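You operate a simulated robot arm through the tools that you are given. There is no shell and no other tool. Be economical: measure what you need, move in short steps, check, and stop when the job is done.

You are at the controls of a simulated robot arm. One attempt, no reset.

Task
Open the air valve, drain the trap, set the gauge to 7 bar, open the silo gate and switch on.
Fine: shut the drain valve again; the gate lever goes to its end; leave the damper.
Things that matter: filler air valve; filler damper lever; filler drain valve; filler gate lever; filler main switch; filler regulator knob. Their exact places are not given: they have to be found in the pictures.

The check looks at the end state, three seconds after you hand in, the way a careful person would. Anything else that was tipped, shoved, dropped, spilled or broken makes it a failure.

Robot
A 6-joint arm with a two-finger parallel gripper on a trunk, on a base that drives. Base frame: it is fixed to the floor where the robot stands at the start and does not move with it; the origin is under the middle of the robot, x ahead of it, y to its left, z up. Readings come in m, rad, newtons and seconds.
Its first joint turns from -2.897 to 2.897 rad. Places, roughly: filler air valve [0.9, -0.1, 1.4]; filler damper lever [0.6, -0.4, 1.1]; filler drain valve [0.9, -0.1, 0.9]; filler gate lever [0.8, -0.3, 1.3]; filler main switch [1, 0.1, 1.4]; filler regulator knob [0.9, -0.1, 1.2]. Payload 3.91 kg.
The TCP is the grasp point between the finger pads, 0.03 m short of the fingertips. In the tool frame z runs along the fingers and y along their closing line. The gripper opens to 0.11 m. The fingers are 0.02 m wide and 0.01 m thick; the gripper's body (0.048 by 0.112 m) begins 0.055 m behind the TCP.
Orientation is that of the tool frame in the base frame, as a unit quaternion [w, x, y, z]. With the fingers straight down and closing along the base's y, the tool's x points along the base's -x, its y along +y and its z along -z.

Tools
- The arm moves only by the tool send_rows. Its argument "commands" is a list of rows, each a list of 7 numbers: the turn, a rotation vector about the tool's x, y, z in rad, then the shift along the tool's x, y, z in m, then the gripper command, from -1 (shut) to 1 (fully open), values between in proportion. In form: [[wx, wy, wz, x, y, z, hand], ...]. A call has 1 to 10 rows; each row shifts and turns the commanded pose from where the row before left it, along the tool's axes as they then stand. Each row takes 0.2 s and may step no farther than 0.05 m and 0.15 rad from the row before; otherwise, or with a gripper value out of range, the whole call is refused. A pose out of reach is approached as far as the arm can. The call stops where the force on the tool passes 80 N (or 10 N more than at its start, if that is more) or the arm is blocked; 0.2 s more then pass. Each finger travels about 0.108 m/s and halts on what it meets, pressing with about 39 N; the grip force reading is that of the motor and also rises with nothing between the fingers. The clock runs only during rows and for 0.2 s after the last one: add rows that do not move to give the fingers time. It gives the time, the measured TCP pose, the force on the tool (base axes), the opening and the grip force at its end, in the units of the frame above (readings bear some noise), with the torque about the TCP (base axes, N m) and any sound that the robot's microphone picked up.
- Cameras (640 x 400 px; columns grow to the right, rows downward): "scene" is now at [0.6747, -0.1631, 1.0488]; the picture's right is [0.00, -0.88, 0.48], its down [-1.00, 0.04, 0.07] and it looks along [-0.08, -0.48, -0.88] (base axes); focal length 214 px, centre (320, 200). "wrist" rides on the gripper at [0.072, 0.017, -0.103] in the tool frame; the picture's right is [-0.23, 0.97, 0.00], its down [-0.76, -0.18, -0.62] and it looks along [-0.61, -0.14, 0.78] (tool axes); focal length 222 px, centre (320, 200).
- capture(camera): a new picture of that camera. It takes no simulated time.
- drive_base(legs): drives the robot by 1 to 6 legs, each [ahead, left, turn to the left] in m, m and rad, along the robot's own axes; the way and the turn of a leg run together, so that a leg with both is an arc; at most 1.5 m and 3.142 rad a leg. The arm and the cameras ride along, it lands a little off, and it stops where it bumps. It gives what a move gives.
- turn_head(pan, tilt): turns the head with the scene camera to pan (to the left, within 1.396 rad either way) and tilt (down, from -0.506 to 1.204), counted from straight ahead of the robot. It gives what a move gives.
- probe_pixels(camera, pixels): for up to 12 pixels [column, row] of the newest picture of that camera ("zoom" is the newest enlarged one), the place [x, y, z] in the base frame of the surface seen there, good to about 0.003 m. It takes no simulated time.
- enlarge(camera, box): a new picture of the part [left, top, right, bottom] of that camera's present view, enlarged. It takes no simulated time.
- hand_in(): hands the job in; it is judged then, once.

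Keep the steps short. Do not move on a guess: measure, check each grasp and each placing, and mend mistakes. In all there are 80 turns and 68 pictures (those below and enlarged ones count). Leave the gripper open and the arm clear of the work at the hand-in unless told otherwise, and finish with a single line.

The tools are called after "Emit:" as name(argument=value, ...) on one line, values as JSON. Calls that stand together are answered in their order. send_rows: Moves the arm, as the interface text tells. Its arguments: {"type":"object","properties":{"commands":{"type":"array","items":{"type":"array","items":{"type":"number"}}}},"required":["commands"]} The other tools are called the same way: drive_base (legs) drives the base; turn_head (pan, tilt) turns the head that bears the scene camera; capture (camera) takes a picture; probe_pixels (camera, pixels) gives the place of the surface under pixels of a picture; enlarge (camera, box) takes an enlarged picture of a part of a camera's view; hand_in () hands the job in.

At the start:

```text
t: 0.0
tcp_pos: [0.5713, -0.1184, 0.9997]
orientation: [0.0, -0.001, 1.0, 0.001]
wrist_force: [-0.2, 0.5, 0.1]
torque: [0.01, -0.02, 0.03]
grip_width: 0.11
grasp_force: 0.0
robot x, y, heading: [-0.0006, -0.0027, 0.003]
head pan, tilt: [-0.499, 0.08]
```

scene: 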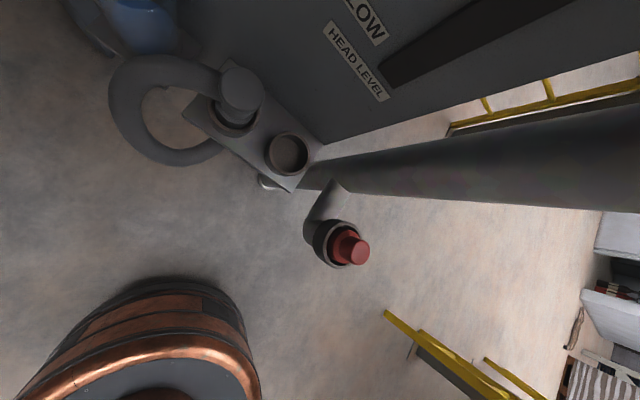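
wrist: 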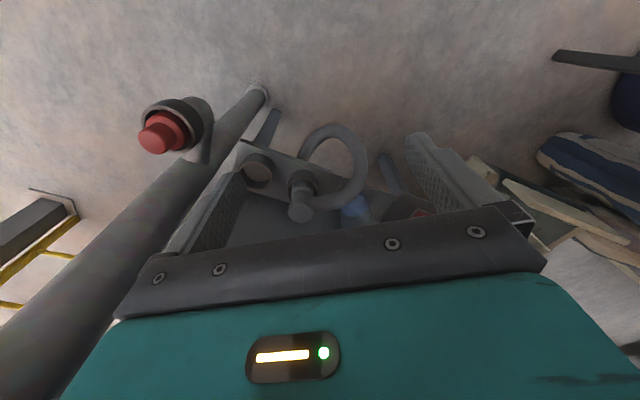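

I'll look first: the scene picture looks oddly downward, so I turn the head and see how the view changes.

Emit:
turn_head(pan=-0.2, tilt=0.0)

Emit:
capture(camera="scene")

```text
t: 0.8
tcp_pos: [0.5716, -0.1181, 0.9994]
orientation: [0.0, 0.001, 1.0, 0.0]
wrist_force: [0.4, 0.3, -0.4]
torque: [-0.01, -0.04, 0.02]
grip_width: 0.1101
grasp_force: 0.0
robot x, y, heading: [0.0019, -0.0027, -0.002]
head pan, tilt: [-0.201, 0.0]
```

```text
65 pictures are left
```

scene: 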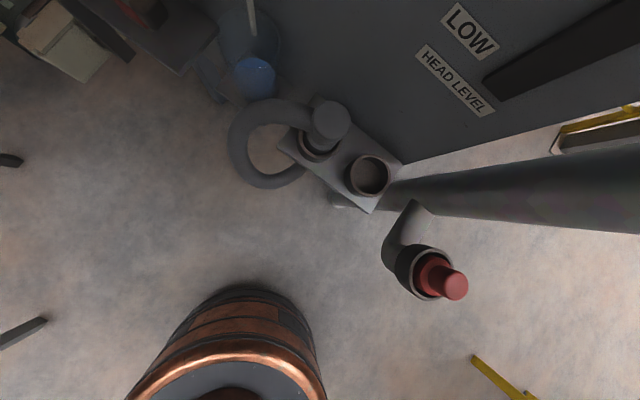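

The scene camera seems to look down along the tool direction, so it may ride on the arm. I probe the things seen to learn where they are.

Emit:
probe_pixels(camera="scene", pixels=[[330, 120], [370, 175], [260, 180], [440, 278], [405, 205], [520, 190], [620, 180], [470, 30], [540, 70], [240, 300], [230, 380], [255, 75]])

Emit:
capture(camera="wrist")

```text
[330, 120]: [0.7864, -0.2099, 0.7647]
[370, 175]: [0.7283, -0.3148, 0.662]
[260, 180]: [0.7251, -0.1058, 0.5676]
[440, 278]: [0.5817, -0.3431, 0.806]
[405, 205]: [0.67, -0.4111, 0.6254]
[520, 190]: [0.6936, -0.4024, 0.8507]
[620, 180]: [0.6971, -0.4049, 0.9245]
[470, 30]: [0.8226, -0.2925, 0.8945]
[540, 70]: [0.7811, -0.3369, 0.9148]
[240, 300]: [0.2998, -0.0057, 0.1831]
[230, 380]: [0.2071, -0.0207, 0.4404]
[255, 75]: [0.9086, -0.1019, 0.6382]
```

```text
64 pictures are left
```

wrist: 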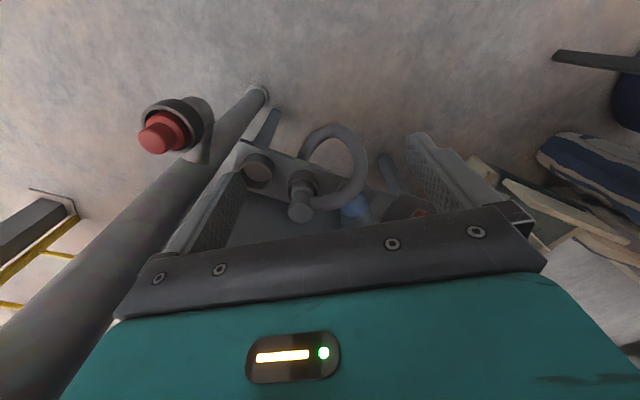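

The copper thing is the robot's own pedestal; the panel appears to run diagonally. I probe in the wrist picture for floor obstacles on the left before any driving.

Emit:
probe_pixels(camera="wrist", pixels=[[600, 65], [580, 165], [540, 200], [600, 290], [480, 170], [500, 60], [400, 80], [160, 130], [30, 230], [380, 165]])

Emit:
turn_head(pan=1.2, tilt=0.3)

Emit:
capture(camera="scene")

```text
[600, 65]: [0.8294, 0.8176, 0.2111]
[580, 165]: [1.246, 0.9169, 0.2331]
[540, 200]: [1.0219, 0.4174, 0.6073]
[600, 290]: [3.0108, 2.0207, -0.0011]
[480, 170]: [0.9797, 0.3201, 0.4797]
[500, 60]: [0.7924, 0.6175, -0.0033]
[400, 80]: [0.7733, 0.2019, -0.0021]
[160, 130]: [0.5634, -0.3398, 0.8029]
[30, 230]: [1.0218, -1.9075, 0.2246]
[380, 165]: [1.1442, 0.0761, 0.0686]
```

```text
t: 2.3
tcp_pos: [0.571, -0.1187, 1.0002]
orientation: [-0.001, 0.0, 1.0, 0.0]
wrist_force: [0.3, -0.1, 0.6]
torque: [0.01, 0.05, 0.03]
grip_width: 0.1097
grasp_force: 0.1
robot x, y, heading: [-0.002, -0.0029, -0.0]
head pan, tilt: [1.201, 0.3]
```

```text
63 pictures are left
```

scene: 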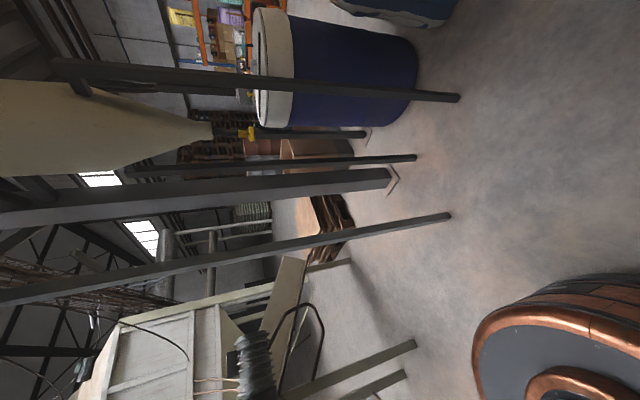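

Posts stand to the left of the robot. I probe their feet to know where driving is safe.

Emit:
probe_pixels(camera="scene", pixels=[[450, 97], [410, 158], [380, 178], [440, 217], [408, 347], [400, 377], [400, 60], [300, 80], [100, 120], [560, 150], [180, 320], [120, 185]])

```text
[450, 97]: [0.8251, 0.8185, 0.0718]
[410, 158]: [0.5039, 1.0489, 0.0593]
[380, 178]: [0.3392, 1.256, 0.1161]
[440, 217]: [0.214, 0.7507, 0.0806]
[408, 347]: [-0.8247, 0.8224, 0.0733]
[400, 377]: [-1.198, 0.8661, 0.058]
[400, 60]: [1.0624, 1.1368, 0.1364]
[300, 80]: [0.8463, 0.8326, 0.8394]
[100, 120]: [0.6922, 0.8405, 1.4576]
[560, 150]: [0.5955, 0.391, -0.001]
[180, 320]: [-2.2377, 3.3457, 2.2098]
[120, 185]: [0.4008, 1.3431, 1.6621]
```

The posts stand at y≈0.75–0.85. I back up 0.2 m for room, then tip the tool to point ahead so the camera can see the panel.

Emit:
turn_head(pan=0, tilt=0)

Emit:
drive_base(legs=[[-0.2, 0, 0]])

Emit:
send_rows(commands=[[0, -0.15, 0, 0, 0, 0, 1], [0, -0.15, 0, 0, 0, 0, 1], [0, -0.15, 0, 0, 0, 0, 1], [0, -0.15, 0, 0, 0, 0, 1], [0, -0.15, 0, 0, 0, 0, 1], [0, -0.15, 0, 0, 0, 0, 1], [0, -0.15, 0, 0, 0, 0, 1], [0, -0.15, 0, 0, 0, 0, 1], [0, -0.15, 0, 0, 0, 0, 1], [0, -0.15, 0, 0, 0, 0, 1]])

Emit:
capture(camera="scene")

```text
t: 3.7
tcp_pos: [0.5706, -0.118, 1.0001]
orientation: [-0.001, 0.0, 1.0, 0.001]
wrist_force: [-0.2, 0.3, -0.7]
torque: [-0.01, 0.0, 0.02]
grip_width: 0.1098
grasp_force: 0.1
robot x, y, heading: [0.0042, 0.0008, 0.001]
head pan, tilt: [0.0, 0.0]
```

```text
t: 5.3
tcp_pos: [0.3703, -0.1194, 0.9998]
orientation: [0.0, -0.001, 1.0, 0.0]
wrist_force: [-0.9, 0.0, 0.9]
torque: [-0.02, 0.01, 0.0]
grip_width: 0.1099
grasp_force: 0.2
robot x, y, heading: [-0.2006, -0.0012, 0.002]
head pan, tilt: [0.0, 0.0]
```

```text
t: 7.5
tcp_pos: [0.3704, -0.1186, 0.9993]
orientation: [0.682, -0.001, 0.732, -0.001]
wrist_force: [-0.4, -0.7, 0.9]
torque: [0.02, 0.03, 0.02]
grip_width: 0.1101
grasp_force: 0.1
robot x, y, heading: [-0.1988, 0.0022, -0.001]
head pan, tilt: [0.0, 0.0]
```

```text
62 pictures are left
```

scene: 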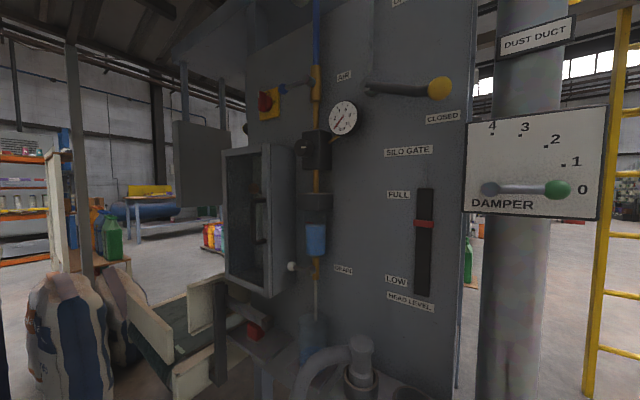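

Now the panel shows clearly. I enlarge the control area and probe it.

Emit:
enlarge(camera="scene", box=[220, 40, 380, 140])

Emit:
probe_pixels(camera="zoom", pixels=[[190, 250], [230, 250], [300, 190], [384, 180], [490, 310], [370, 440]])

Emit:
enlarge(camera="scene", box=[240, 130, 400, 290])

Emit:
probe_pixels(camera="scene", pixels=[[268, 103], [310, 153], [375, 90], [440, 89], [292, 266], [318, 240], [317, 268], [558, 189], [490, 189], [400, 240], [360, 200], [260, 220]])

```text
4.00 times, centred on (300, 90) of scene
```

zoom: 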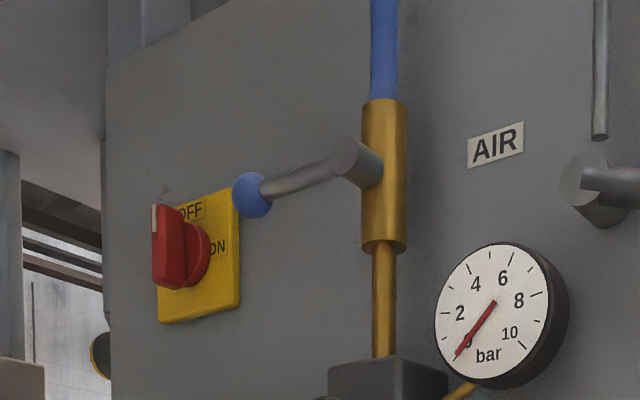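

```text
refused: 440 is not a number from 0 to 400
```

```text
2.50 times, centred on (320, 210) of scene
```

zoom: 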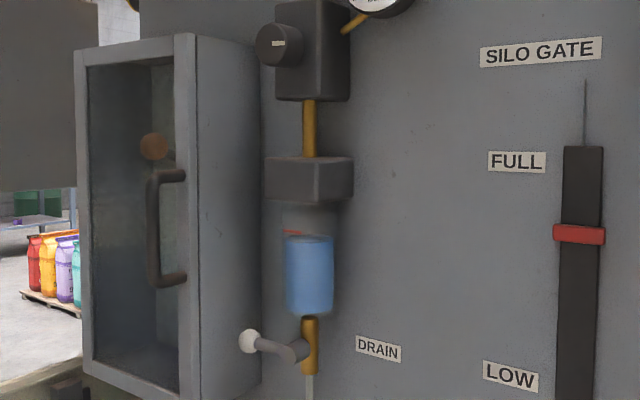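

```text
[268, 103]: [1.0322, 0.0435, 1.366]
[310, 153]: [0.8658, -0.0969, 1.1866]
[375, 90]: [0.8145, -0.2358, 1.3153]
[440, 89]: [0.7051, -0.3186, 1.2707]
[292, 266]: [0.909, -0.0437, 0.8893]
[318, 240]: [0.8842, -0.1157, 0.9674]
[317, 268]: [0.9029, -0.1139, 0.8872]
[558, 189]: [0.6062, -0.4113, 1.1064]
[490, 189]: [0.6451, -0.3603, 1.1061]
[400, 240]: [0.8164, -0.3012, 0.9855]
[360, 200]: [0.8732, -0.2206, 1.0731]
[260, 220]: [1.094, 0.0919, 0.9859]
```

I see the controls: main switch with OFF up and ON right, air valve lever horizontal (closed), regulator knob, gauge at 0, drain lever with a white ball, gate lever with a yellow ball, damper lever. Next I measure the panel's direction with flat points.

Emit:
probe_pixels(camera="scene", pixels=[[380, 120], [380, 180], [440, 180], [450, 230], [370, 300], [350, 240], [248, 72], [285, 145], [225, 150], [288, 150], [225, 275], [400, 20]])

Emit:
drive_base(legs=[[0, 0.29, 0], [0, 0, -0.75]])

Emit:
capture(camera="scene")

```text
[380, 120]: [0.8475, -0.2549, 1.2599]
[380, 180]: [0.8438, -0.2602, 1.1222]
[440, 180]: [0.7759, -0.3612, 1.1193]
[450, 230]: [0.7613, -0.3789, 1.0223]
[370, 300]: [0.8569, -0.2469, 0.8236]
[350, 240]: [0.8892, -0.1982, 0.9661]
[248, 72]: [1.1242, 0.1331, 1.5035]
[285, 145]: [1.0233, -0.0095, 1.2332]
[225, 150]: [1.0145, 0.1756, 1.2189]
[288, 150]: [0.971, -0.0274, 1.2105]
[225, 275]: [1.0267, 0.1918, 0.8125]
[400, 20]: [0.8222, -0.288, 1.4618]
```

```text
t: 11.5
tcp_pos: [0.1392, -0.1818, 1.0004]
orientation: [0.634, 0.267, 0.682, -0.248]
wrist_force: [0.2, 0.3, 0.1]
torque: [0.02, -0.01, 0.0]
grip_width: 0.11
grasp_force: 0.0
robot x, y, heading: [-0.2009, 0.2909, -0.744]
head pan, tilt: [0.0, 0.0]
```

```text
59 pictures are left
```

scene: 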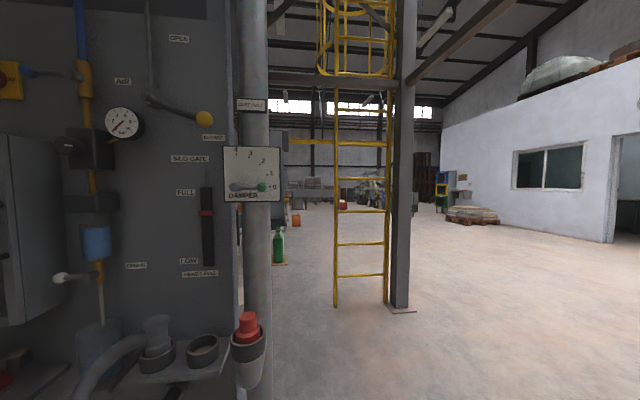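

The panel plane's heading comes out at -0.616 rad, facing it; the gate lever must go from CLOSED (right) to OPEN (up). I turn to match and drive in front of the panel.

Emit:
drive_base(legs=[[0, 0, 0.128], [0.2, 0.279, 0], [0.21, 0, 0]])

Emit:
capture(camera="scene")

```text
t: 15.6
tcp_pos: [0.6961, -0.1412, 1.0009]
orientation: [0.649, 0.222, 0.698, -0.207]
wrist_force: [-0.2, -0.1, -0.3]
torque: [0.0, 0.0, -0.02]
grip_width: 0.1103
grasp_force: 0.2
robot x, y, heading: [0.3, 0.2881, -0.619]
head pan, tilt: [0.0, 0.0]
```

```text
58 pictures are left
```

scene: 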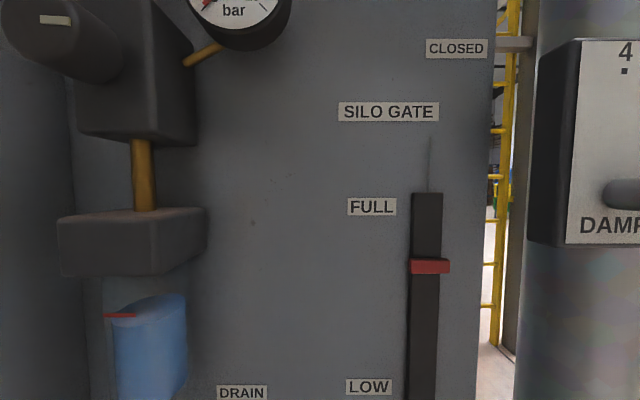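

Too near for an overview; I level the tool (the last 0.07 rad), raise it 0.225 m and pull back 0.1 m, then look.

Emit:
send_rows(commands=[[0, -0.0708, 0, 0, 0, 0, 1], [0, 0, 0, -0.02, 0, -0.04, 1], [0, 0, 0, -0.04, 0, -0.03, 1], [0, 0, 0, -0.04, 0, -0.03, 1], [0, 0, 0, -0.045, 0, 0, 1], [0, 0, 0, -0.045, 0, 0, 1], [0, 0, 0, -0.045, 0, 0, 1]])

Emit:
capture(camera="scene")

Emit:
capture(camera="wrist")

```text
t: 17.2
tcp_pos: [0.615, -0.0827, 1.2332]
orientation: [0.673, 0.215, 0.674, -0.215]
wrist_force: [0.1, 0.6, 0.3]
torque: [0.03, -0.03, -0.02]
grip_width: 0.11
grasp_force: 0.1
robot x, y, heading: [0.2942, 0.2858, -0.615]
head pan, tilt: [0.0, 0.0]
```

```text
57 pictures are left
```

scene: 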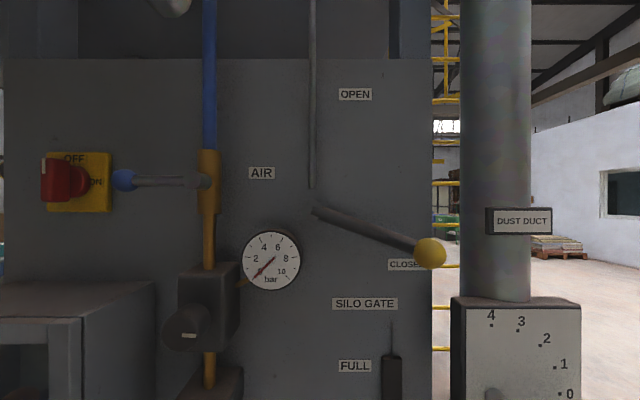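

```text
56 pictures are left
```

wrist: 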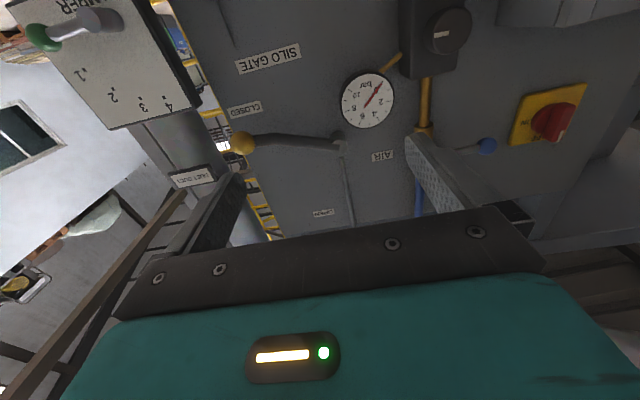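

Now everything is nearly face-on. I probe the controls' places.

Emit:
probe_pixels(camera="scene", pixels=[[124, 180], [160, 181], [205, 180], [209, 235], [430, 253], [380, 235], [318, 212], [186, 333], [75, 195], [50, 180], [85, 180], [340, 250]])

Emit:
enlarge(camera="scene", box=[20, 130, 240, 267])

```text
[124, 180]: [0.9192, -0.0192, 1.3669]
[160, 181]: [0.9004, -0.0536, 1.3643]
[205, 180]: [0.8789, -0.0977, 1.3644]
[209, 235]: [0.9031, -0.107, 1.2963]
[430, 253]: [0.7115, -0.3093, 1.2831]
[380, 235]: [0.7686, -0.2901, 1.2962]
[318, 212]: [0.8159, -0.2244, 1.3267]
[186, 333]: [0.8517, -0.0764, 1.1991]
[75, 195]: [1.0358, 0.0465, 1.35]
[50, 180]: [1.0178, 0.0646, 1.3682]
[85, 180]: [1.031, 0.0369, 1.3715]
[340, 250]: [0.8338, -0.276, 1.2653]
```

```text
2.91 times, centred on (130, 198) of scene
```

zoom: 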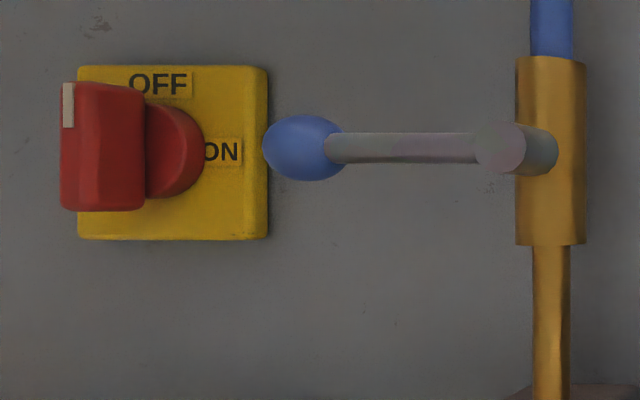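

Measured in panel coordinates (d = depth along the facing direction, t = to the left): plate d≈0.840, air ball (0.775, 0.516, 1.367), stem t≈0.43. I shut the gripper to use it as a peg, and move to below the air lever's shaft, first sideways/up, stopping short in depth.

Emit:
send_rows(commands=[[0, 0, 0, -0.02, 0.042, 0, -1], [0, 0, 0, -0.02, 0.042, 0, -1], [0, 0, 0, -0.02, 0.042, 0, -1], [0, 0, 0, -0.02, 0.042, 0, -1], [0, 0, 0, -0.022, 0.039, 0, -1], [0, 0, 0, 0, 0, 0.045, -1], [0, 0, 0, 0, 0, 0.045, -1], [0, 0, 0, 0, 0, 0.03, -1]])

Emit:
capture(camera="wrist")

Emit:
capture(camera="scene")

```text
t: 19.0
tcp_pos: [0.8354, 0.0159, 1.3367]
orientation: [0.674, 0.215, 0.674, -0.215]
wrist_force: [0.2, 0.3, 0.7]
torque: [0.0, 0.0, 0.02]
grip_width: 0.0
grasp_force: 37.3
robot x, y, heading: [0.303, 0.286, -0.615]
head pan, tilt: [0.0, 0.0]
```

```text
54 pictures are left
```

wrist: 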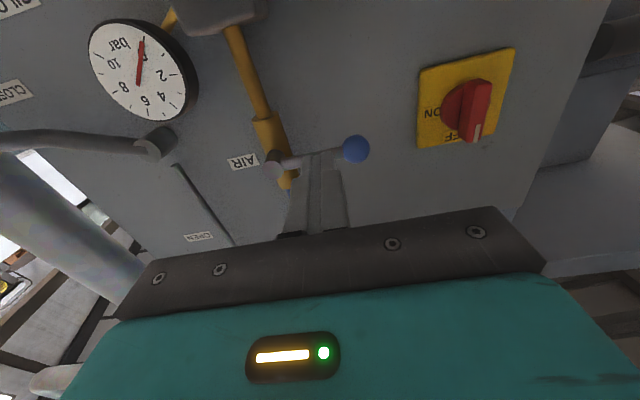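

```text
53 pictures are left
```

scene: 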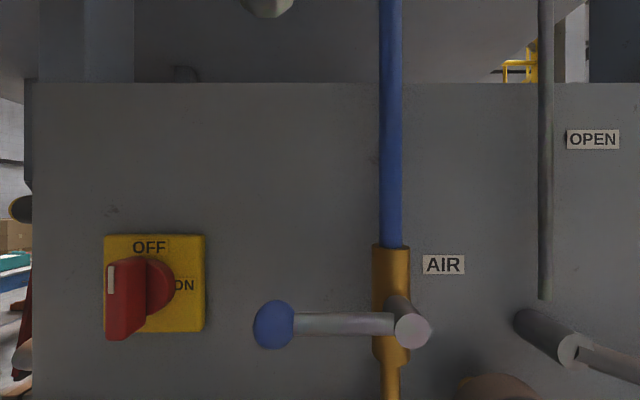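

The peg hangs under the shaft, clear of it. I go forward 0.082 m, then push up gently 0.03 m and watch the force.

Emit:
send_rows(commands=[[0, 0, 0, 0, 0, 0.041, -1], [0, 0, 0, 0, 0, 0.041, -1], [0, 0, 0, -0.01, 0, 0, -1], [0, 0, 0, -0.01, 0, 0, -1], [0, 0, 0, -0.01, 0, 0, -1], [0, 0, 0, 0, 0, 0, -1]])

Emit:
capture(camera="scene")

```text
t: 20.2
tcp_pos: [0.9026, -0.0327, 1.3507]
orientation: [0.666, 0.218, 0.68, -0.215]
wrist_force: [1.8, -0.9, -6.2]
torque: [0.05, 0.08, 0.04]
grip_width: 0.0003
grasp_force: 37.4
robot x, y, heading: [0.2963, 0.2869, -0.619]
head pan, tilt: [0.0, 0.0]
stopped in row 5: the force on the tool passed its limit at 168 N (the readings are from after the stop); the commanded pose is now the measured one
```

```text
52 pictures are left
```

scene: 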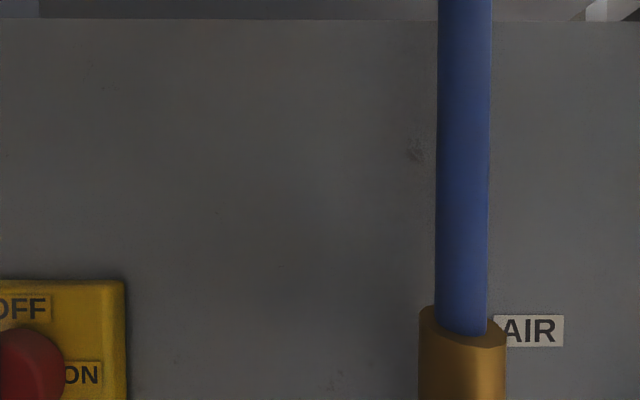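

Upward is blocked, and the lever did not move; so it turns down. I back off, square the tool, go over the shaft, and stop above it.

Emit:
send_rows(commands=[[0, 0, 0, 0.015, 0, 0, -1], [0, -0.017, 0, 0, 0, -0.04, -1], [0, 0, 0, 0, 0, -0.04, -1], [0, 0, 0, -0.04, 0, 0, -1], [0, 0, 0, -0.04, 0, 0, -1], [0, 0, 0, 0, 0, 0, -1]])

Emit:
capture(camera="wrist")

```text
t: 21.6
tcp_pos: [0.8371, 0.0177, 1.4146]
orientation: [0.673, 0.215, 0.674, -0.216]
wrist_force: [-0.1, -1.0, 0.9]
torque: [0.02, -0.02, -0.03]
grip_width: 0.0001
grasp_force: 37.8
robot x, y, heading: [0.2983, 0.2829, -0.621]
head pan, tilt: [0.0, 0.0]
```

```text
51 pictures are left
```

wrist: 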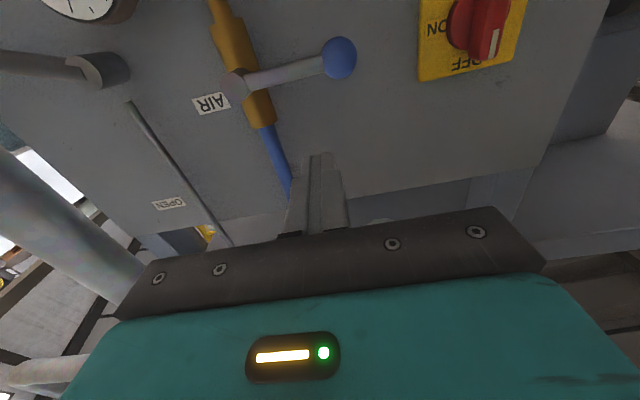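

Clear above the lever. I go forward 0.082 m, then push down along the arc to about 60°.

Emit:
send_rows(commands=[[0, 0, 0, 0, 0, 0.041, -1], [0, 0, 0, 0, 0, 0.041, -1], [0, 0, 0, 0.0325, -0.008, 0, -1], [0, 0, 0, 0.016, 0.0027, 0, -1], [0, 0, 0, 0.0164, -0.0017, 0, -1], [0, 0, 0, 0.0153, -0.006, 0, -1], [0, 0, 0, 0.0133, -0.0094, 0, -1], [0, 0, 0, 0, 0, 0, -1]])

Emit:
capture(camera="wrist")

```text
t: 23.4
tcp_pos: [0.8926, -0.0517, 1.3205]
orientation: [0.673, 0.215, 0.674, -0.216]
wrist_force: [0.5, -0.3, 0.9]
torque: [-0.01, 0.02, -0.01]
grip_width: 0.0
grasp_force: 38.1
robot x, y, heading: [0.2992, 0.2878, -0.622]
head pan, tilt: [0.0, 0.0]
```

```text
50 pictures are left
```

wrist: 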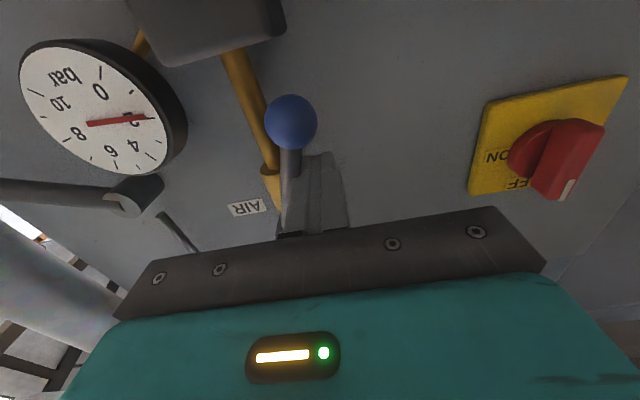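

The lever follows and the gauge already reads about 2 bar. I push on to vertical.

Emit:
send_rows(commands=[[0, 0, 0, 0.012, -0.017, 0, -1], [0, 0, 0, 0.004, -0.01, 0, -1], [0, 0, 0, 0.001, -0.005, 0, -1], [0, 0, 0, 0, 0, 0, -1]])

Emit:
capture(camera="wrist")

```text
t: 24.2
tcp_pos: [0.8789, -0.0661, 1.311]
orientation: [0.677, 0.209, 0.673, -0.212]
wrist_force: [19.2, 18.2, -0.5]
torque: [-0.04, 0.03, 0.4]
grip_width: 0.0001
grasp_force: 38.2
robot x, y, heading: [0.3034, 0.2847, -0.605]
head pan, tilt: [0.0, 0.0]
stopped in row 4: the force on the tool passed its limit at 87 N (the readings are from after the stop); the commanded pose is now the measured one
```

```text
49 pictures are left
```

wrist: 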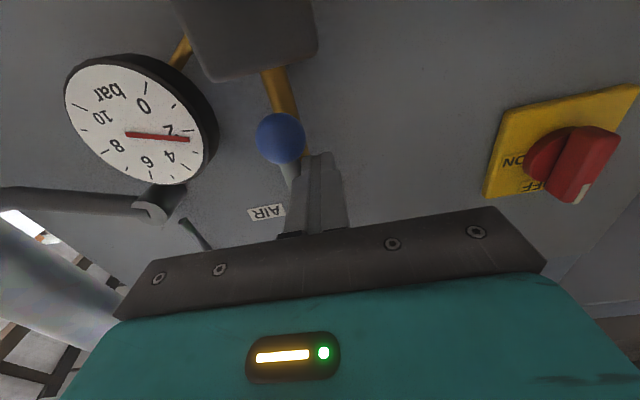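

The valve is at its stop, vertical. I release it, back away, and lower to look at the drain.

Emit:
send_rows(commands=[[0, 0, 0, 0, 0.012, 0, -1], [0, 0, 0, 0, 0, -0.05, -1], [0, 0, 0, 0, 0, -0.05, -1], [0, 0, 0, 0, 0, -0.05, -1], [0, 0, 0, 0.03, 0, -0.03, -1], [0, 0, 0, 0.05, 0, 0, -1], [0, 0, 0, 0.05, 0, 0, -1], [0, 0, 0, 0.05, 0, 0, -1], [0, 0, 0, 0.05, 0, 0, -1], [0, 0, 0, 0.05, 0, 0, -1]])

Emit:
capture(camera="scene")

Emit:
capture(camera="wrist")

```text
t: 26.4
tcp_pos: [0.7377, 0.0432, 1.03]
orientation: [0.677, 0.211, 0.672, -0.213]
wrist_force: [-0.2, 0.7, -0.3]
torque: [-0.01, -0.01, -0.02]
grip_width: 0.0
grasp_force: 38.3
robot x, y, heading: [0.2988, 0.2876, -0.614]
head pan, tilt: [0.0, 0.0]
```

```text
48 pictures are left
```

scene: 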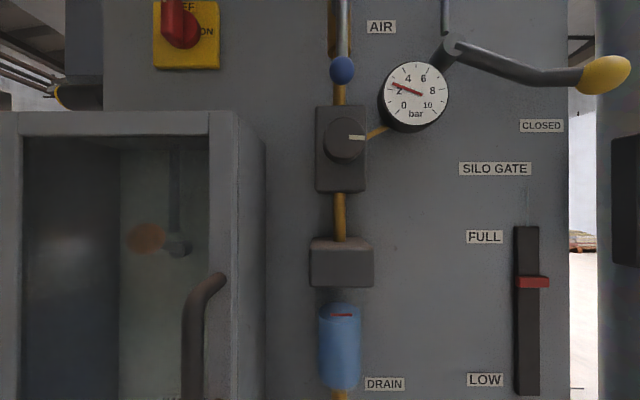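

```text
47 pictures are left
```

wrist: 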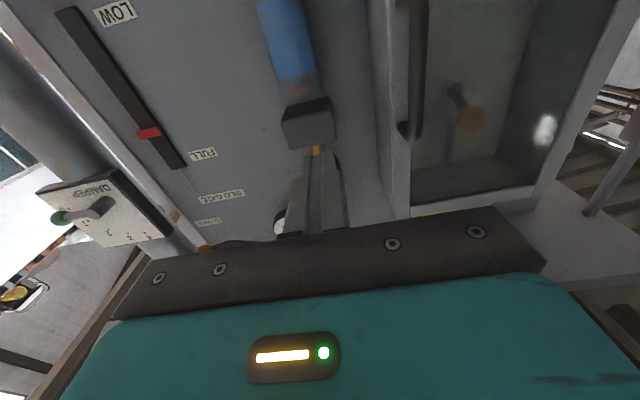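

The gauge reads about 2 bar and the knob's mark points right. I lower 0.12 m more to see the drain lever and probe it with the cabinet edge.

Emit:
send_rows(commands=[[0, 0, 0, 0.04, 0, 0, -1], [0, 0, 0, 0.04, 0, 0, -1], [0, 0, 0, 0.04, 0, 0, -1]])

Emit:
capture(camera="scene")

```text
t: 27.2
tcp_pos: [0.773, 0.0288, 0.9552]
orientation: [0.677, 0.211, 0.672, -0.213]
wrist_force: [0.6, 0.0, 0.2]
torque: [0.02, 0.0, 0.02]
grip_width: 0.0
grasp_force: 37.5
out of reach, approached as far as the arm can: row 2, 3
robot x, y, heading: [0.2972, 0.2904, -0.61]
head pan, tilt: [0.0, 0.0]
```

```text
46 pictures are left
```

scene: 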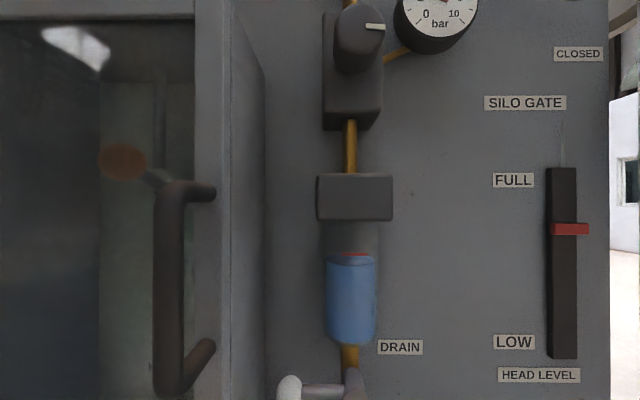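

Low with a level tool is at the folded limit of the arm, so I back the base 0.15 m to get room, and probe the drain from this picture first.

Emit:
probe_pixels(camera="scene", pixels=[[289, 388], [320, 390], [352, 383], [350, 355], [205, 370], [215, 300], [245, 300], [265, 300], [205, 190], [352, 300], [360, 50], [265, 390]])

Emit:
drive_base(legs=[[-0.17, 0, 0]])

Emit:
send_rows(commands=[[0, 0, 0, 0.04, 0, 0, -1], [0, 0, 0, 0.03, 0, 0, -1]])

Emit:
capture(camera="scene")

```text
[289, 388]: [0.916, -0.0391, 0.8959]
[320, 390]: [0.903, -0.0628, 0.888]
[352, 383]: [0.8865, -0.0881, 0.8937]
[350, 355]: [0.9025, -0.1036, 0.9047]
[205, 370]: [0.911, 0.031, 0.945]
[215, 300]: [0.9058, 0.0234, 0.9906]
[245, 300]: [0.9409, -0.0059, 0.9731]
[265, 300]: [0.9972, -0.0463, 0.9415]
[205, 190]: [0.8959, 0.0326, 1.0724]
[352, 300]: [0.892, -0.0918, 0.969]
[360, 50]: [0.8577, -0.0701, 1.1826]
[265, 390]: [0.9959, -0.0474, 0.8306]
```

```text
t: 28.7
tcp_pos: [0.6348, 0.1256, 0.9541]
orientation: [0.676, 0.211, 0.673, -0.213]
wrist_force: [-0.6, 0.0, -0.1]
torque: [0.0, -0.01, 0.03]
grip_width: 0.0
grasp_force: 37.6
robot x, y, heading: [0.1605, 0.3838, -0.611]
head pan, tilt: [0.0, 0.0]
```

```text
t: 29.3
tcp_pos: [0.666, 0.112, 0.919]
orientation: [0.676, 0.211, 0.673, -0.213]
wrist_force: [-0.4, -0.1, -1.0]
torque: [-0.05, 0.04, 0.0]
grip_width: 0.0
grasp_force: 37.5
out of reach, approached as far as the arm can: row 1, 2
robot x, y, heading: [0.1616, 0.3806, -0.608]
head pan, tilt: [0.0, 0.0]
```

```text
45 pictures are left
```

scene: 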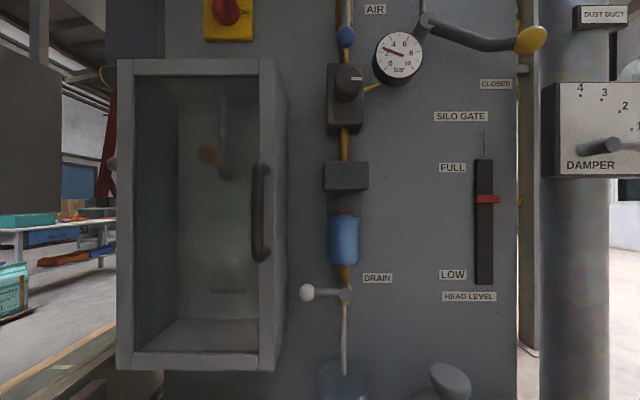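

Clear overview. The drain lever: ball at (d 0.77, t 0.4975, z 0.892), pivot t≈0.437; cabinet edge from t≥0.539. I go forward to open out the arm, and probe the cabinet handle.

Emit:
probe_pixels(camera="scene", pixels=[[262, 212], [268, 212], [262, 240], [275, 300], [308, 292], [328, 293], [347, 293], [347, 310], [345, 240], [345, 80], [346, 35], [450, 380]])

Emit:
send_rows(commands=[[0, 0, 0, 0, 0, 0.05, -1], [0, 0, 0, 0, 0, 0.05, -1], [0, 0, 0, 0, 0, 0.05, -1], [0, 0, 0, 0, 0, 0, -1]])

```text
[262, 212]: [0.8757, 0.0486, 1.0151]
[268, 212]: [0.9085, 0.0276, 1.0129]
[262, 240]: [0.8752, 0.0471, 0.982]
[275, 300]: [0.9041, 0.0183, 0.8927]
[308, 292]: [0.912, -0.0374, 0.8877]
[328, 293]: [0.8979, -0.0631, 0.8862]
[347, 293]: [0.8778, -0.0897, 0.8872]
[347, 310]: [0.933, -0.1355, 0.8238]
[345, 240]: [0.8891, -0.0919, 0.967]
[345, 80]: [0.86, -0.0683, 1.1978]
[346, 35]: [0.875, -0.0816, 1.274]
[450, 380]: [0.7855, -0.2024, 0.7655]
```

```text
t: 30.3
tcp_pos: [0.7958, 0.0361, 0.9224]
orientation: [0.674, 0.214, 0.673, -0.215]
wrist_force: [-0.8, -0.5, 0.0]
torque: [0.02, 0.0, 0.01]
grip_width: 0.0
grasp_force: 37.5
out of reach, approached as far as the arm can: row 2, 3
robot x, y, heading: [0.1604, 0.3887, -0.612]
head pan, tilt: [0.0, 0.0]
```

The cabinet handle's front is at d≈0.686, t≈0.546, so I keep to t≈0.476. I shift right 0.0135 m and go forward above the drain lever.

Emit:
send_rows(commands=[[0, 0, 0, -0.005, -0.0135, 0, -1], [0, 0, 0, 0, 0, 0.03, -1], [0, 0, 0, 0, 0, 0.03, -1], [0, 0, 0, 0, 0, 0, -1]])

Emit:
capture(camera="wrist")

```text
t: 31.3
tcp_pos: [0.8462, 0.0099, 0.9307]
orientation: [0.673, 0.216, 0.673, -0.216]
wrist_force: [0.3, 0.1, -0.8]
torque: [0.02, -0.02, -0.04]
grip_width: 0.0
grasp_force: 37.3
out of reach, approached as far as the arm can: row 1, 2, 3
robot x, y, heading: [0.1603, 0.3847, -0.608]
head pan, tilt: [0.0, 0.0]
```

```text
44 pictures are left
```

wrist: 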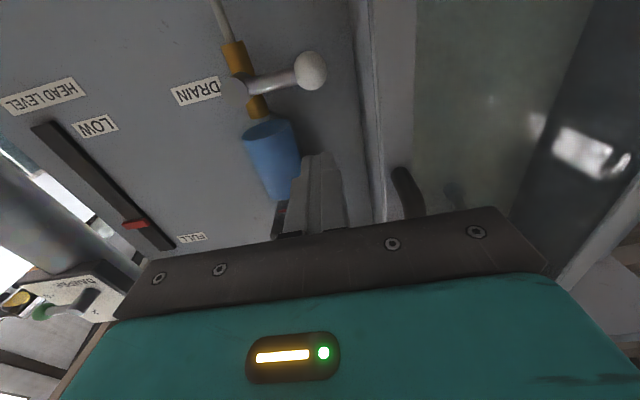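

The sideways step was not followed ("out of reach"), so some joint is at a limit. I test by tilting the tool 0.3 rad downward and shifting right in small rows.

Emit:
send_rows(commands=[[0, 0, 0, 0, 0, -0.03, -1], [0, 0.1, 0, 0, 0, 0, -1], [0, 0.1, 0, 0, 0, 0, -1], [0, 0.1, 0, 0, 0, 0, -1], [0, 0, 0, 0, -0.02, 0, -1], [0, 0, 0, 0, 0, 0, -1]])

```text
t: 32.7
tcp_pos: [0.8087, 0.0122, 0.9296]
orientation: [0.567, 0.24, 0.767, -0.179]
wrist_force: [0.6, -0.1, -0.3]
torque: [0.02, 0.0, -0.01]
grip_width: 0.0
grasp_force: 37.4
robot x, y, heading: [0.1593, 0.3821, -0.613]
head pan, tilt: [0.0, 0.0]
```

With the tilt the arm follows exactly (TCP d 0.653, t 0.477). I go level forward 0.095 m above the drain lever and push it down to ~60°.

Emit:
send_rows(commands=[[0, 0, 0, -0.0138, 0, 0.0454, -1], [0, 0, 0, -0.0138, 0, 0.0454, -1], [0, 0, 0, 0.0172, -0.0014, 0.0052, -1], [0, 0, 0, 0.0147, 0.0033, 0.0045, -1], [0, 0, 0, 0.0149, -0.0022, 0.0045, -1], [0, 0, 0, 0.0133, -0.0074, 0.004, -1], [0, 0, 0, 0, 0, 0, -1]])

Emit:
capture(camera="wrist")

```text
t: 34.3
tcp_pos: [0.8818, -0.0478, 0.8671]
orientation: [0.566, 0.242, 0.767, -0.181]
wrist_force: [-0.7, -0.7, 0.0]
torque: [-0.02, 0.02, 0.0]
grip_width: 0.0
grasp_force: 37.5
robot x, y, heading: [0.1636, 0.3811, -0.611]
head pan, tilt: [0.0, 0.0]
```

```text
43 pictures are left
```

wrist: 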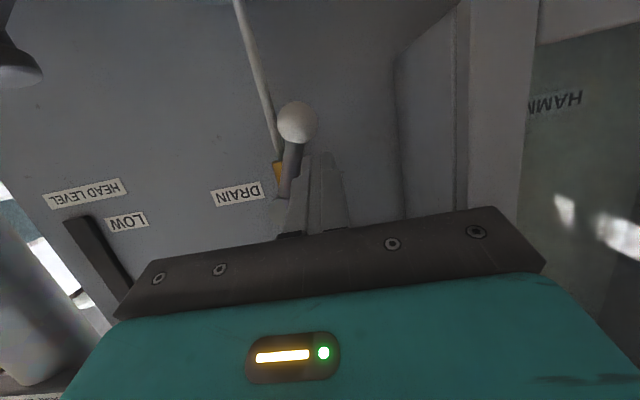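

The drain lever follows. I push on to vertical, then wait a little.

Emit:
send_rows(commands=[[0, 0, 0, 0.01, -0.0117, 0.003, -1], [0, 0, 0, 0.0034, -0.007, 0.001, -1], [0, 0, 0, 0.0, -0.003, 0, -1], [0, 0, 0, 0, 0, 0, -1], [0, 0, 0, 0, 0, 0, -1]])

Emit:
capture(camera="wrist")

Emit:
capture(camera="scene")

```text
t: 35.5
tcp_pos: [0.8799, -0.0516, 0.8604]
orientation: [0.565, 0.244, 0.767, -0.183]
wrist_force: [0.2, 0.9, 0.9]
torque: [0.04, 0.02, 0.01]
grip_width: 0.0
grasp_force: 37.8
out of reach, approached as far as the arm can: row 1, 2
robot x, y, heading: [0.1607, 0.3839, -0.611]
head pan, tilt: [0.0, 0.0]
```

```text
42 pictures are left
```

wrist: 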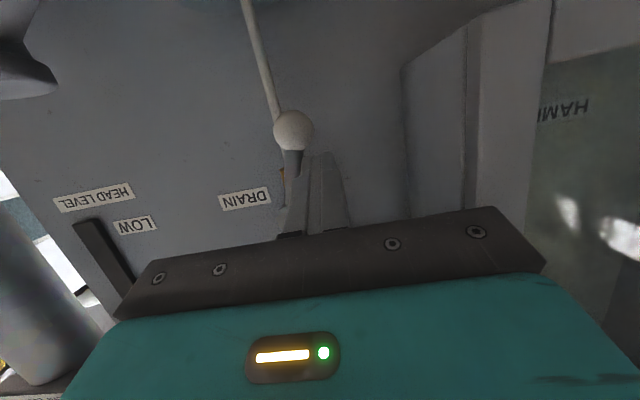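

```text
41 pictures are left
```

scene: 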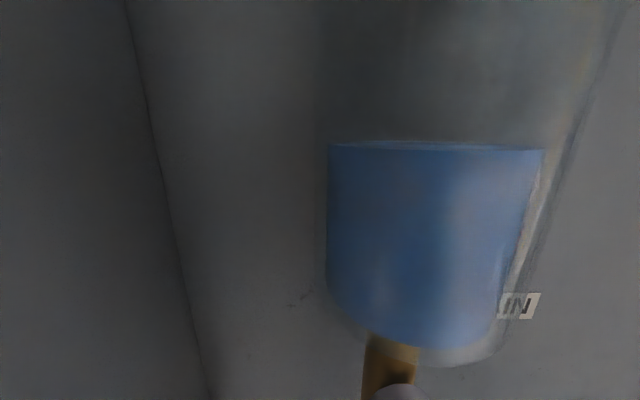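

The bowl's water line shows now and the lever is past 60°, but the arm again met its limit. I tilt 0.15 rad more, then push purely sideways.

Emit:
send_rows(commands=[[0, 0.1, 0, -0.002, 0, 0, -1], [0, 0.1, 0, -0.002, 0, 0, -1], [0, 0, 0, 0, -0.006, 0, -1], [0, 0, 0, 0, -0.005, 0, -1], [0, 0, 0, 0, 0, 0, -1], [0, 0, 0, 0, 0, 0, -1], [0, 0, 0, 0, 0, 0, -1]])

Emit:
capture(camera="wrist")

Emit:
capture(camera="scene")

```text
t: 37.1
tcp_pos: [0.8738, -0.0621, 0.8636]
orientation: [0.488, 0.257, 0.82, -0.154]
wrist_force: [6.7, 11.9, -4.6]
torque: [0.22, 0.02, 0.33]
grip_width: 0.0002
grasp_force: 37.4
robot x, y, heading: [0.1615, 0.384, -0.612]
head pan, tilt: [0.0, 0.0]
```

```text
40 pictures are left
```

wrist: 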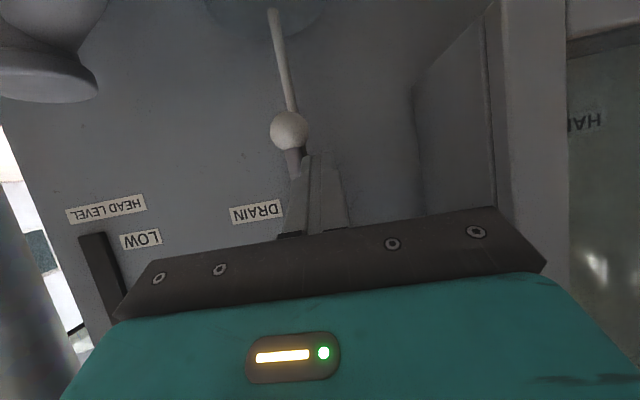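

```text
39 pictures are left
```

scene: 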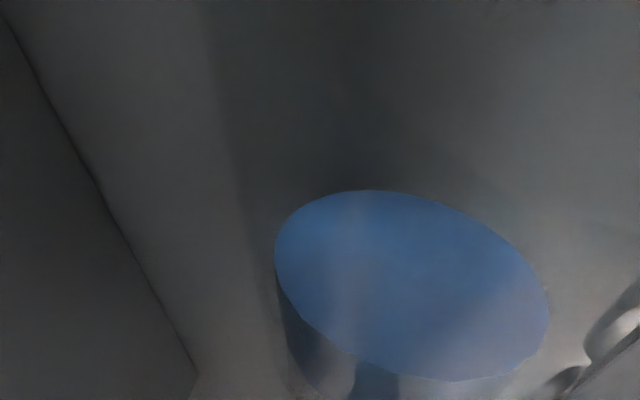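

The lever stands along the pipe, pressing its stop with ~13 N, and the water falls. I wait 2 s and look again.

Emit:
send_rows(commands=[[0, 0, 0, 0, 0, 0, -1], [0, 0, 0, 0, 0, 0, -1], [0, 0, 0, 0, 0, 0, -1], [0, 0, 0, 0, 0, 0, -1], [0, 0, 0, 0, 0, 0, -1], [0, 0, 0, 0, 0, 0, -1], [0, 0, 0, 0, 0, 0, -1], [0, 0, 0, 0, 0, 0, -1], [0, 0, 0, 0, 0, 0, -1], [0, 0, 0, 0, 0, 0, -1]])

Emit:
capture(camera="scene")

```text
t: 39.3
tcp_pos: [0.8743, -0.0618, 0.8646]
orientation: [0.488, 0.256, 0.82, -0.153]
wrist_force: [13.6, 19.4, -1.9]
torque: [0.19, -0.1, 0.6]
grip_width: 0.0
grasp_force: 37.2
robot x, y, heading: [0.1605, 0.3849, -0.61]
head pan, tilt: [0.0, 0.0]
```

```text
38 pictures are left
```

scene: 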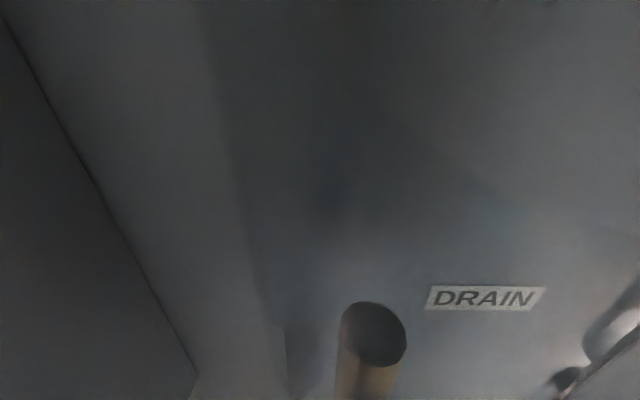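

The trap is empty. Now I release the lever, back out, go round to its right side and come forward again, to close it.

Emit:
send_rows(commands=[[0, 0, 0, 0, 0.01, 0, -1], [0, 0, 0, 0.019, 0, -0.0352, -1], [0, 0, 0, 0.019, 0, -0.0352, -1], [0, 0, 0, 0, -0.037, 0, -1], [0, 0, 0, 0, -0.036, 0, -1], [0, 0, 0, -0.019, 0, 0.0352, -1], [0, 0, 0, -0.019, 0, 0.0352, -1], [0, 0, 0, 0, 0, 0, -1]])

Emit:
capture(camera="wrist")

```text
t: 41.1
tcp_pos: [0.8573, -0.0854, 0.8627]
orientation: [0.488, 0.258, 0.819, -0.155]
wrist_force: [-0.8, -0.1, 0.2]
torque: [0.01, 0.01, 0.02]
grip_width: 0.0001
grasp_force: 37.8
out of reach, approached as far as the arm can: row 5, 6
robot x, y, heading: [0.1657, 0.385, -0.611]
head pan, tilt: [0.0, 0.0]
```

```text
37 pictures are left
```

wrist: 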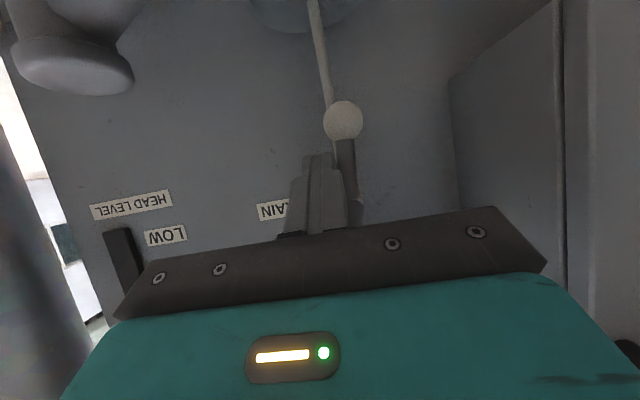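

The peg sits just right of the lever. I sweep left and up along the arc to close it to about horizontal.

Emit:
send_rows(commands=[[0, 0, 0, 0.0059, 0.0087, 0.0032, -1], [0, 0, 0, 0, 0.0118, 0, -1], [0, 0, 0, -0.0029, 0.0114, -0.0016, -1], [0, 0, 0, -0.0053, 0.0103, -0.0029, -1], [0, 0, 0, -0.0074, 0.008, -0.004, -1], [0, 0, 0, -0.0079, 0.006, -0.0043, -1], [0, 0, 0, 0, 0, 0, -1]])

Emit:
capture(camera="wrist")

```text
t: 42.7
tcp_pos: [0.8875, -0.0396, 0.8808]
orientation: [0.488, 0.257, 0.82, -0.154]
wrist_force: [-7.6, -0.4, -10.9]
torque: [0.21, 0.16, -0.02]
grip_width: 0.0
grasp_force: 38.0
robot x, y, heading: [0.1601, 0.3862, -0.615]
head pan, tilt: [0.0, 0.0]
```

```text
36 pictures are left
```

wrist: 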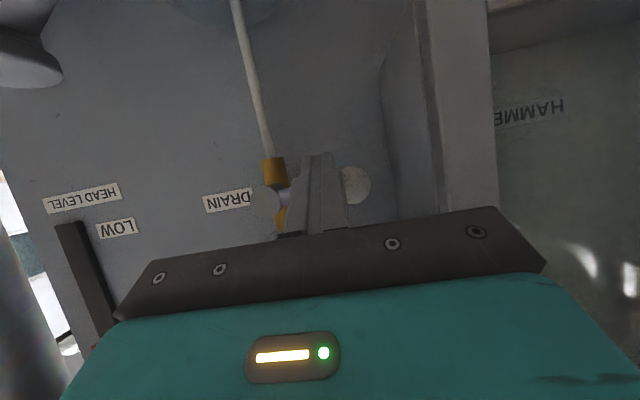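

The lever is up and pressing at its stop (11 N). One more nudge of 4 mm, then lower off, back away 0.2 m and look.

Emit:
send_rows(commands=[[0, 0, 0, -0.0035, 0, -0.0019, -1], [0, 0, 0, 0, 0, 0, -1], [0, 0, 0, 0.01, 0, 0.004, -1], [0, 0, 0, 0.0237, 0, -0.044, -1], [0, 0, 0, 0, 0, -0.05, -1], [0, 0, 0, 0, 0, -0.05, -1], [0, 0, 0, -0.03, 0, -0.03, -1], [0, -0.1, 0, -0.03, 0, -0.03, -1]])

Emit:
capture(camera="scene")

```text
t: 44.5
tcp_pos: [0.7535, 0.0533, 1.0039]
orientation: [0.529, 0.247, 0.795, -0.166]
wrist_force: [0.3, -0.8, -0.1]
torque: [-0.03, 0.0, 0.01]
grip_width: 0.0
grasp_force: 37.6
robot x, y, heading: [0.1639, 0.3827, -0.608]
head pan, tilt: [0.0, 0.0]
```

```text
35 pictures are left
```

scene: 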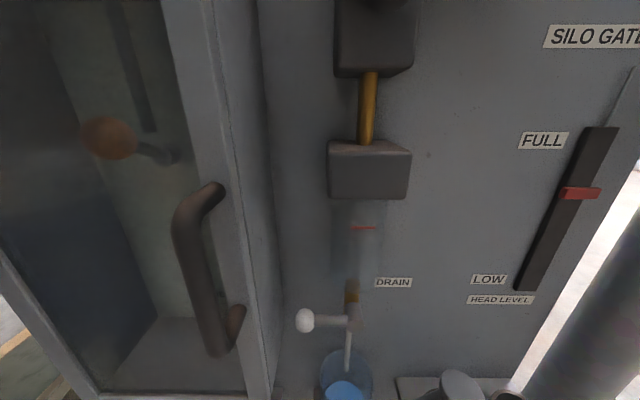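

The drain lever is closed again and the bowl is empty. Next the regulator: I level the tool, rise to knob height (z≈1.19) and open the gripper, then look.

Emit:
send_rows(commands=[[0, -0.132, 0, -0.03, 0, -0.012, -1], [0, -0.132, 0, -0.03, 0, -0.007, -1], [0, -0.132, 0, -0.03, 0, -0.005, 0], [0, 0, 0, -0.04, -0.01, 0, 0.3], [0, 0, 0, -0.04, -0.014, 0, 0.3], [0, 0, 0, -0.02, -0.014, 0, 0.3], [0, 0, 0, 0, 0, 0, 0.3]])

Emit:
capture(camera="scene")

Emit:
capture(camera="wrist")

```text
t: 46.1
tcp_pos: [0.7305, 0.022, 1.1983]
orientation: [0.675, 0.212, 0.675, -0.212]
wrist_force: [-0.2, 0.2, 0.7]
torque: [-0.03, 0.0, 0.0]
grip_width: 0.0714
grasp_force: 0.1
robot x, y, heading: [0.1612, 0.3822, -0.612]
head pan, tilt: [0.0, 0.0]
```

```text
34 pictures are left
```

scene: 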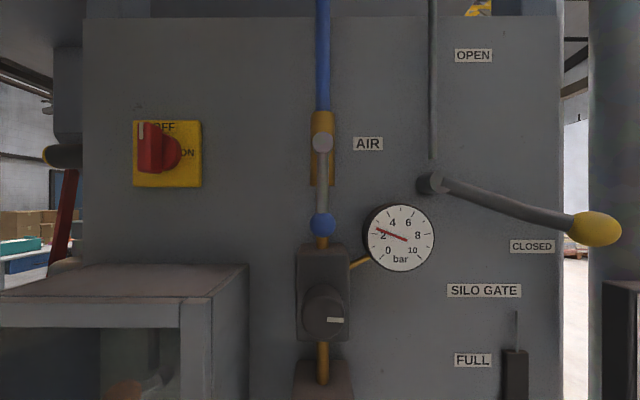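

```text
33 pictures are left
```

wrist: 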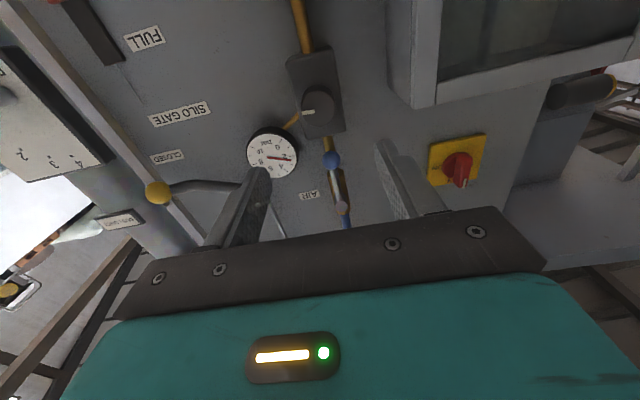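

I measure the knob's edges and read the gauge in an enlargement.

Emit:
enlarge(camera="scene", box=[270, 190, 450, 350])

Emit:
probe_pixels(camera="scene", pixels=[[324, 318], [312, 318], [342, 318], [324, 300], [324, 334], [306, 325], [322, 222], [322, 190], [322, 142], [155, 150], [300, 260], [345, 270]])

```text
2.50 times, centred on (360, 270) of scene
```

zoom: 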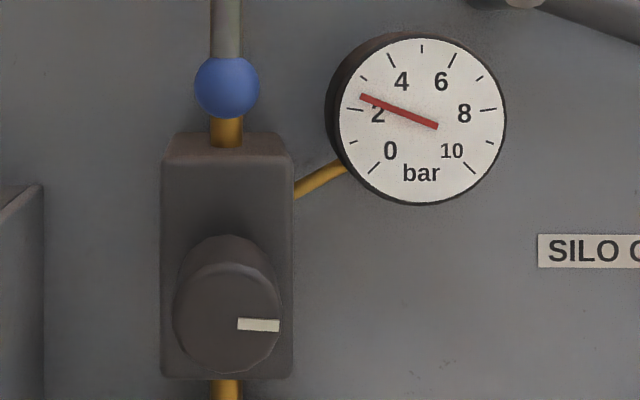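

```text
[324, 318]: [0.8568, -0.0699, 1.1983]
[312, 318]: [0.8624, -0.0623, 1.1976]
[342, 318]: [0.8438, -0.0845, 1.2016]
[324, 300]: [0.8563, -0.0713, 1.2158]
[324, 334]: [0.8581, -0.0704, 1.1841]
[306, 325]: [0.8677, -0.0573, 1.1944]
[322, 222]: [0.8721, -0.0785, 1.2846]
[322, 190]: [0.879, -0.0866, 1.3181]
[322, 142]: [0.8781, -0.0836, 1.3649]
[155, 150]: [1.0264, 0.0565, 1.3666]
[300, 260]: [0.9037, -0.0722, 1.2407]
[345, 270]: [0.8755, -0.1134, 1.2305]
```

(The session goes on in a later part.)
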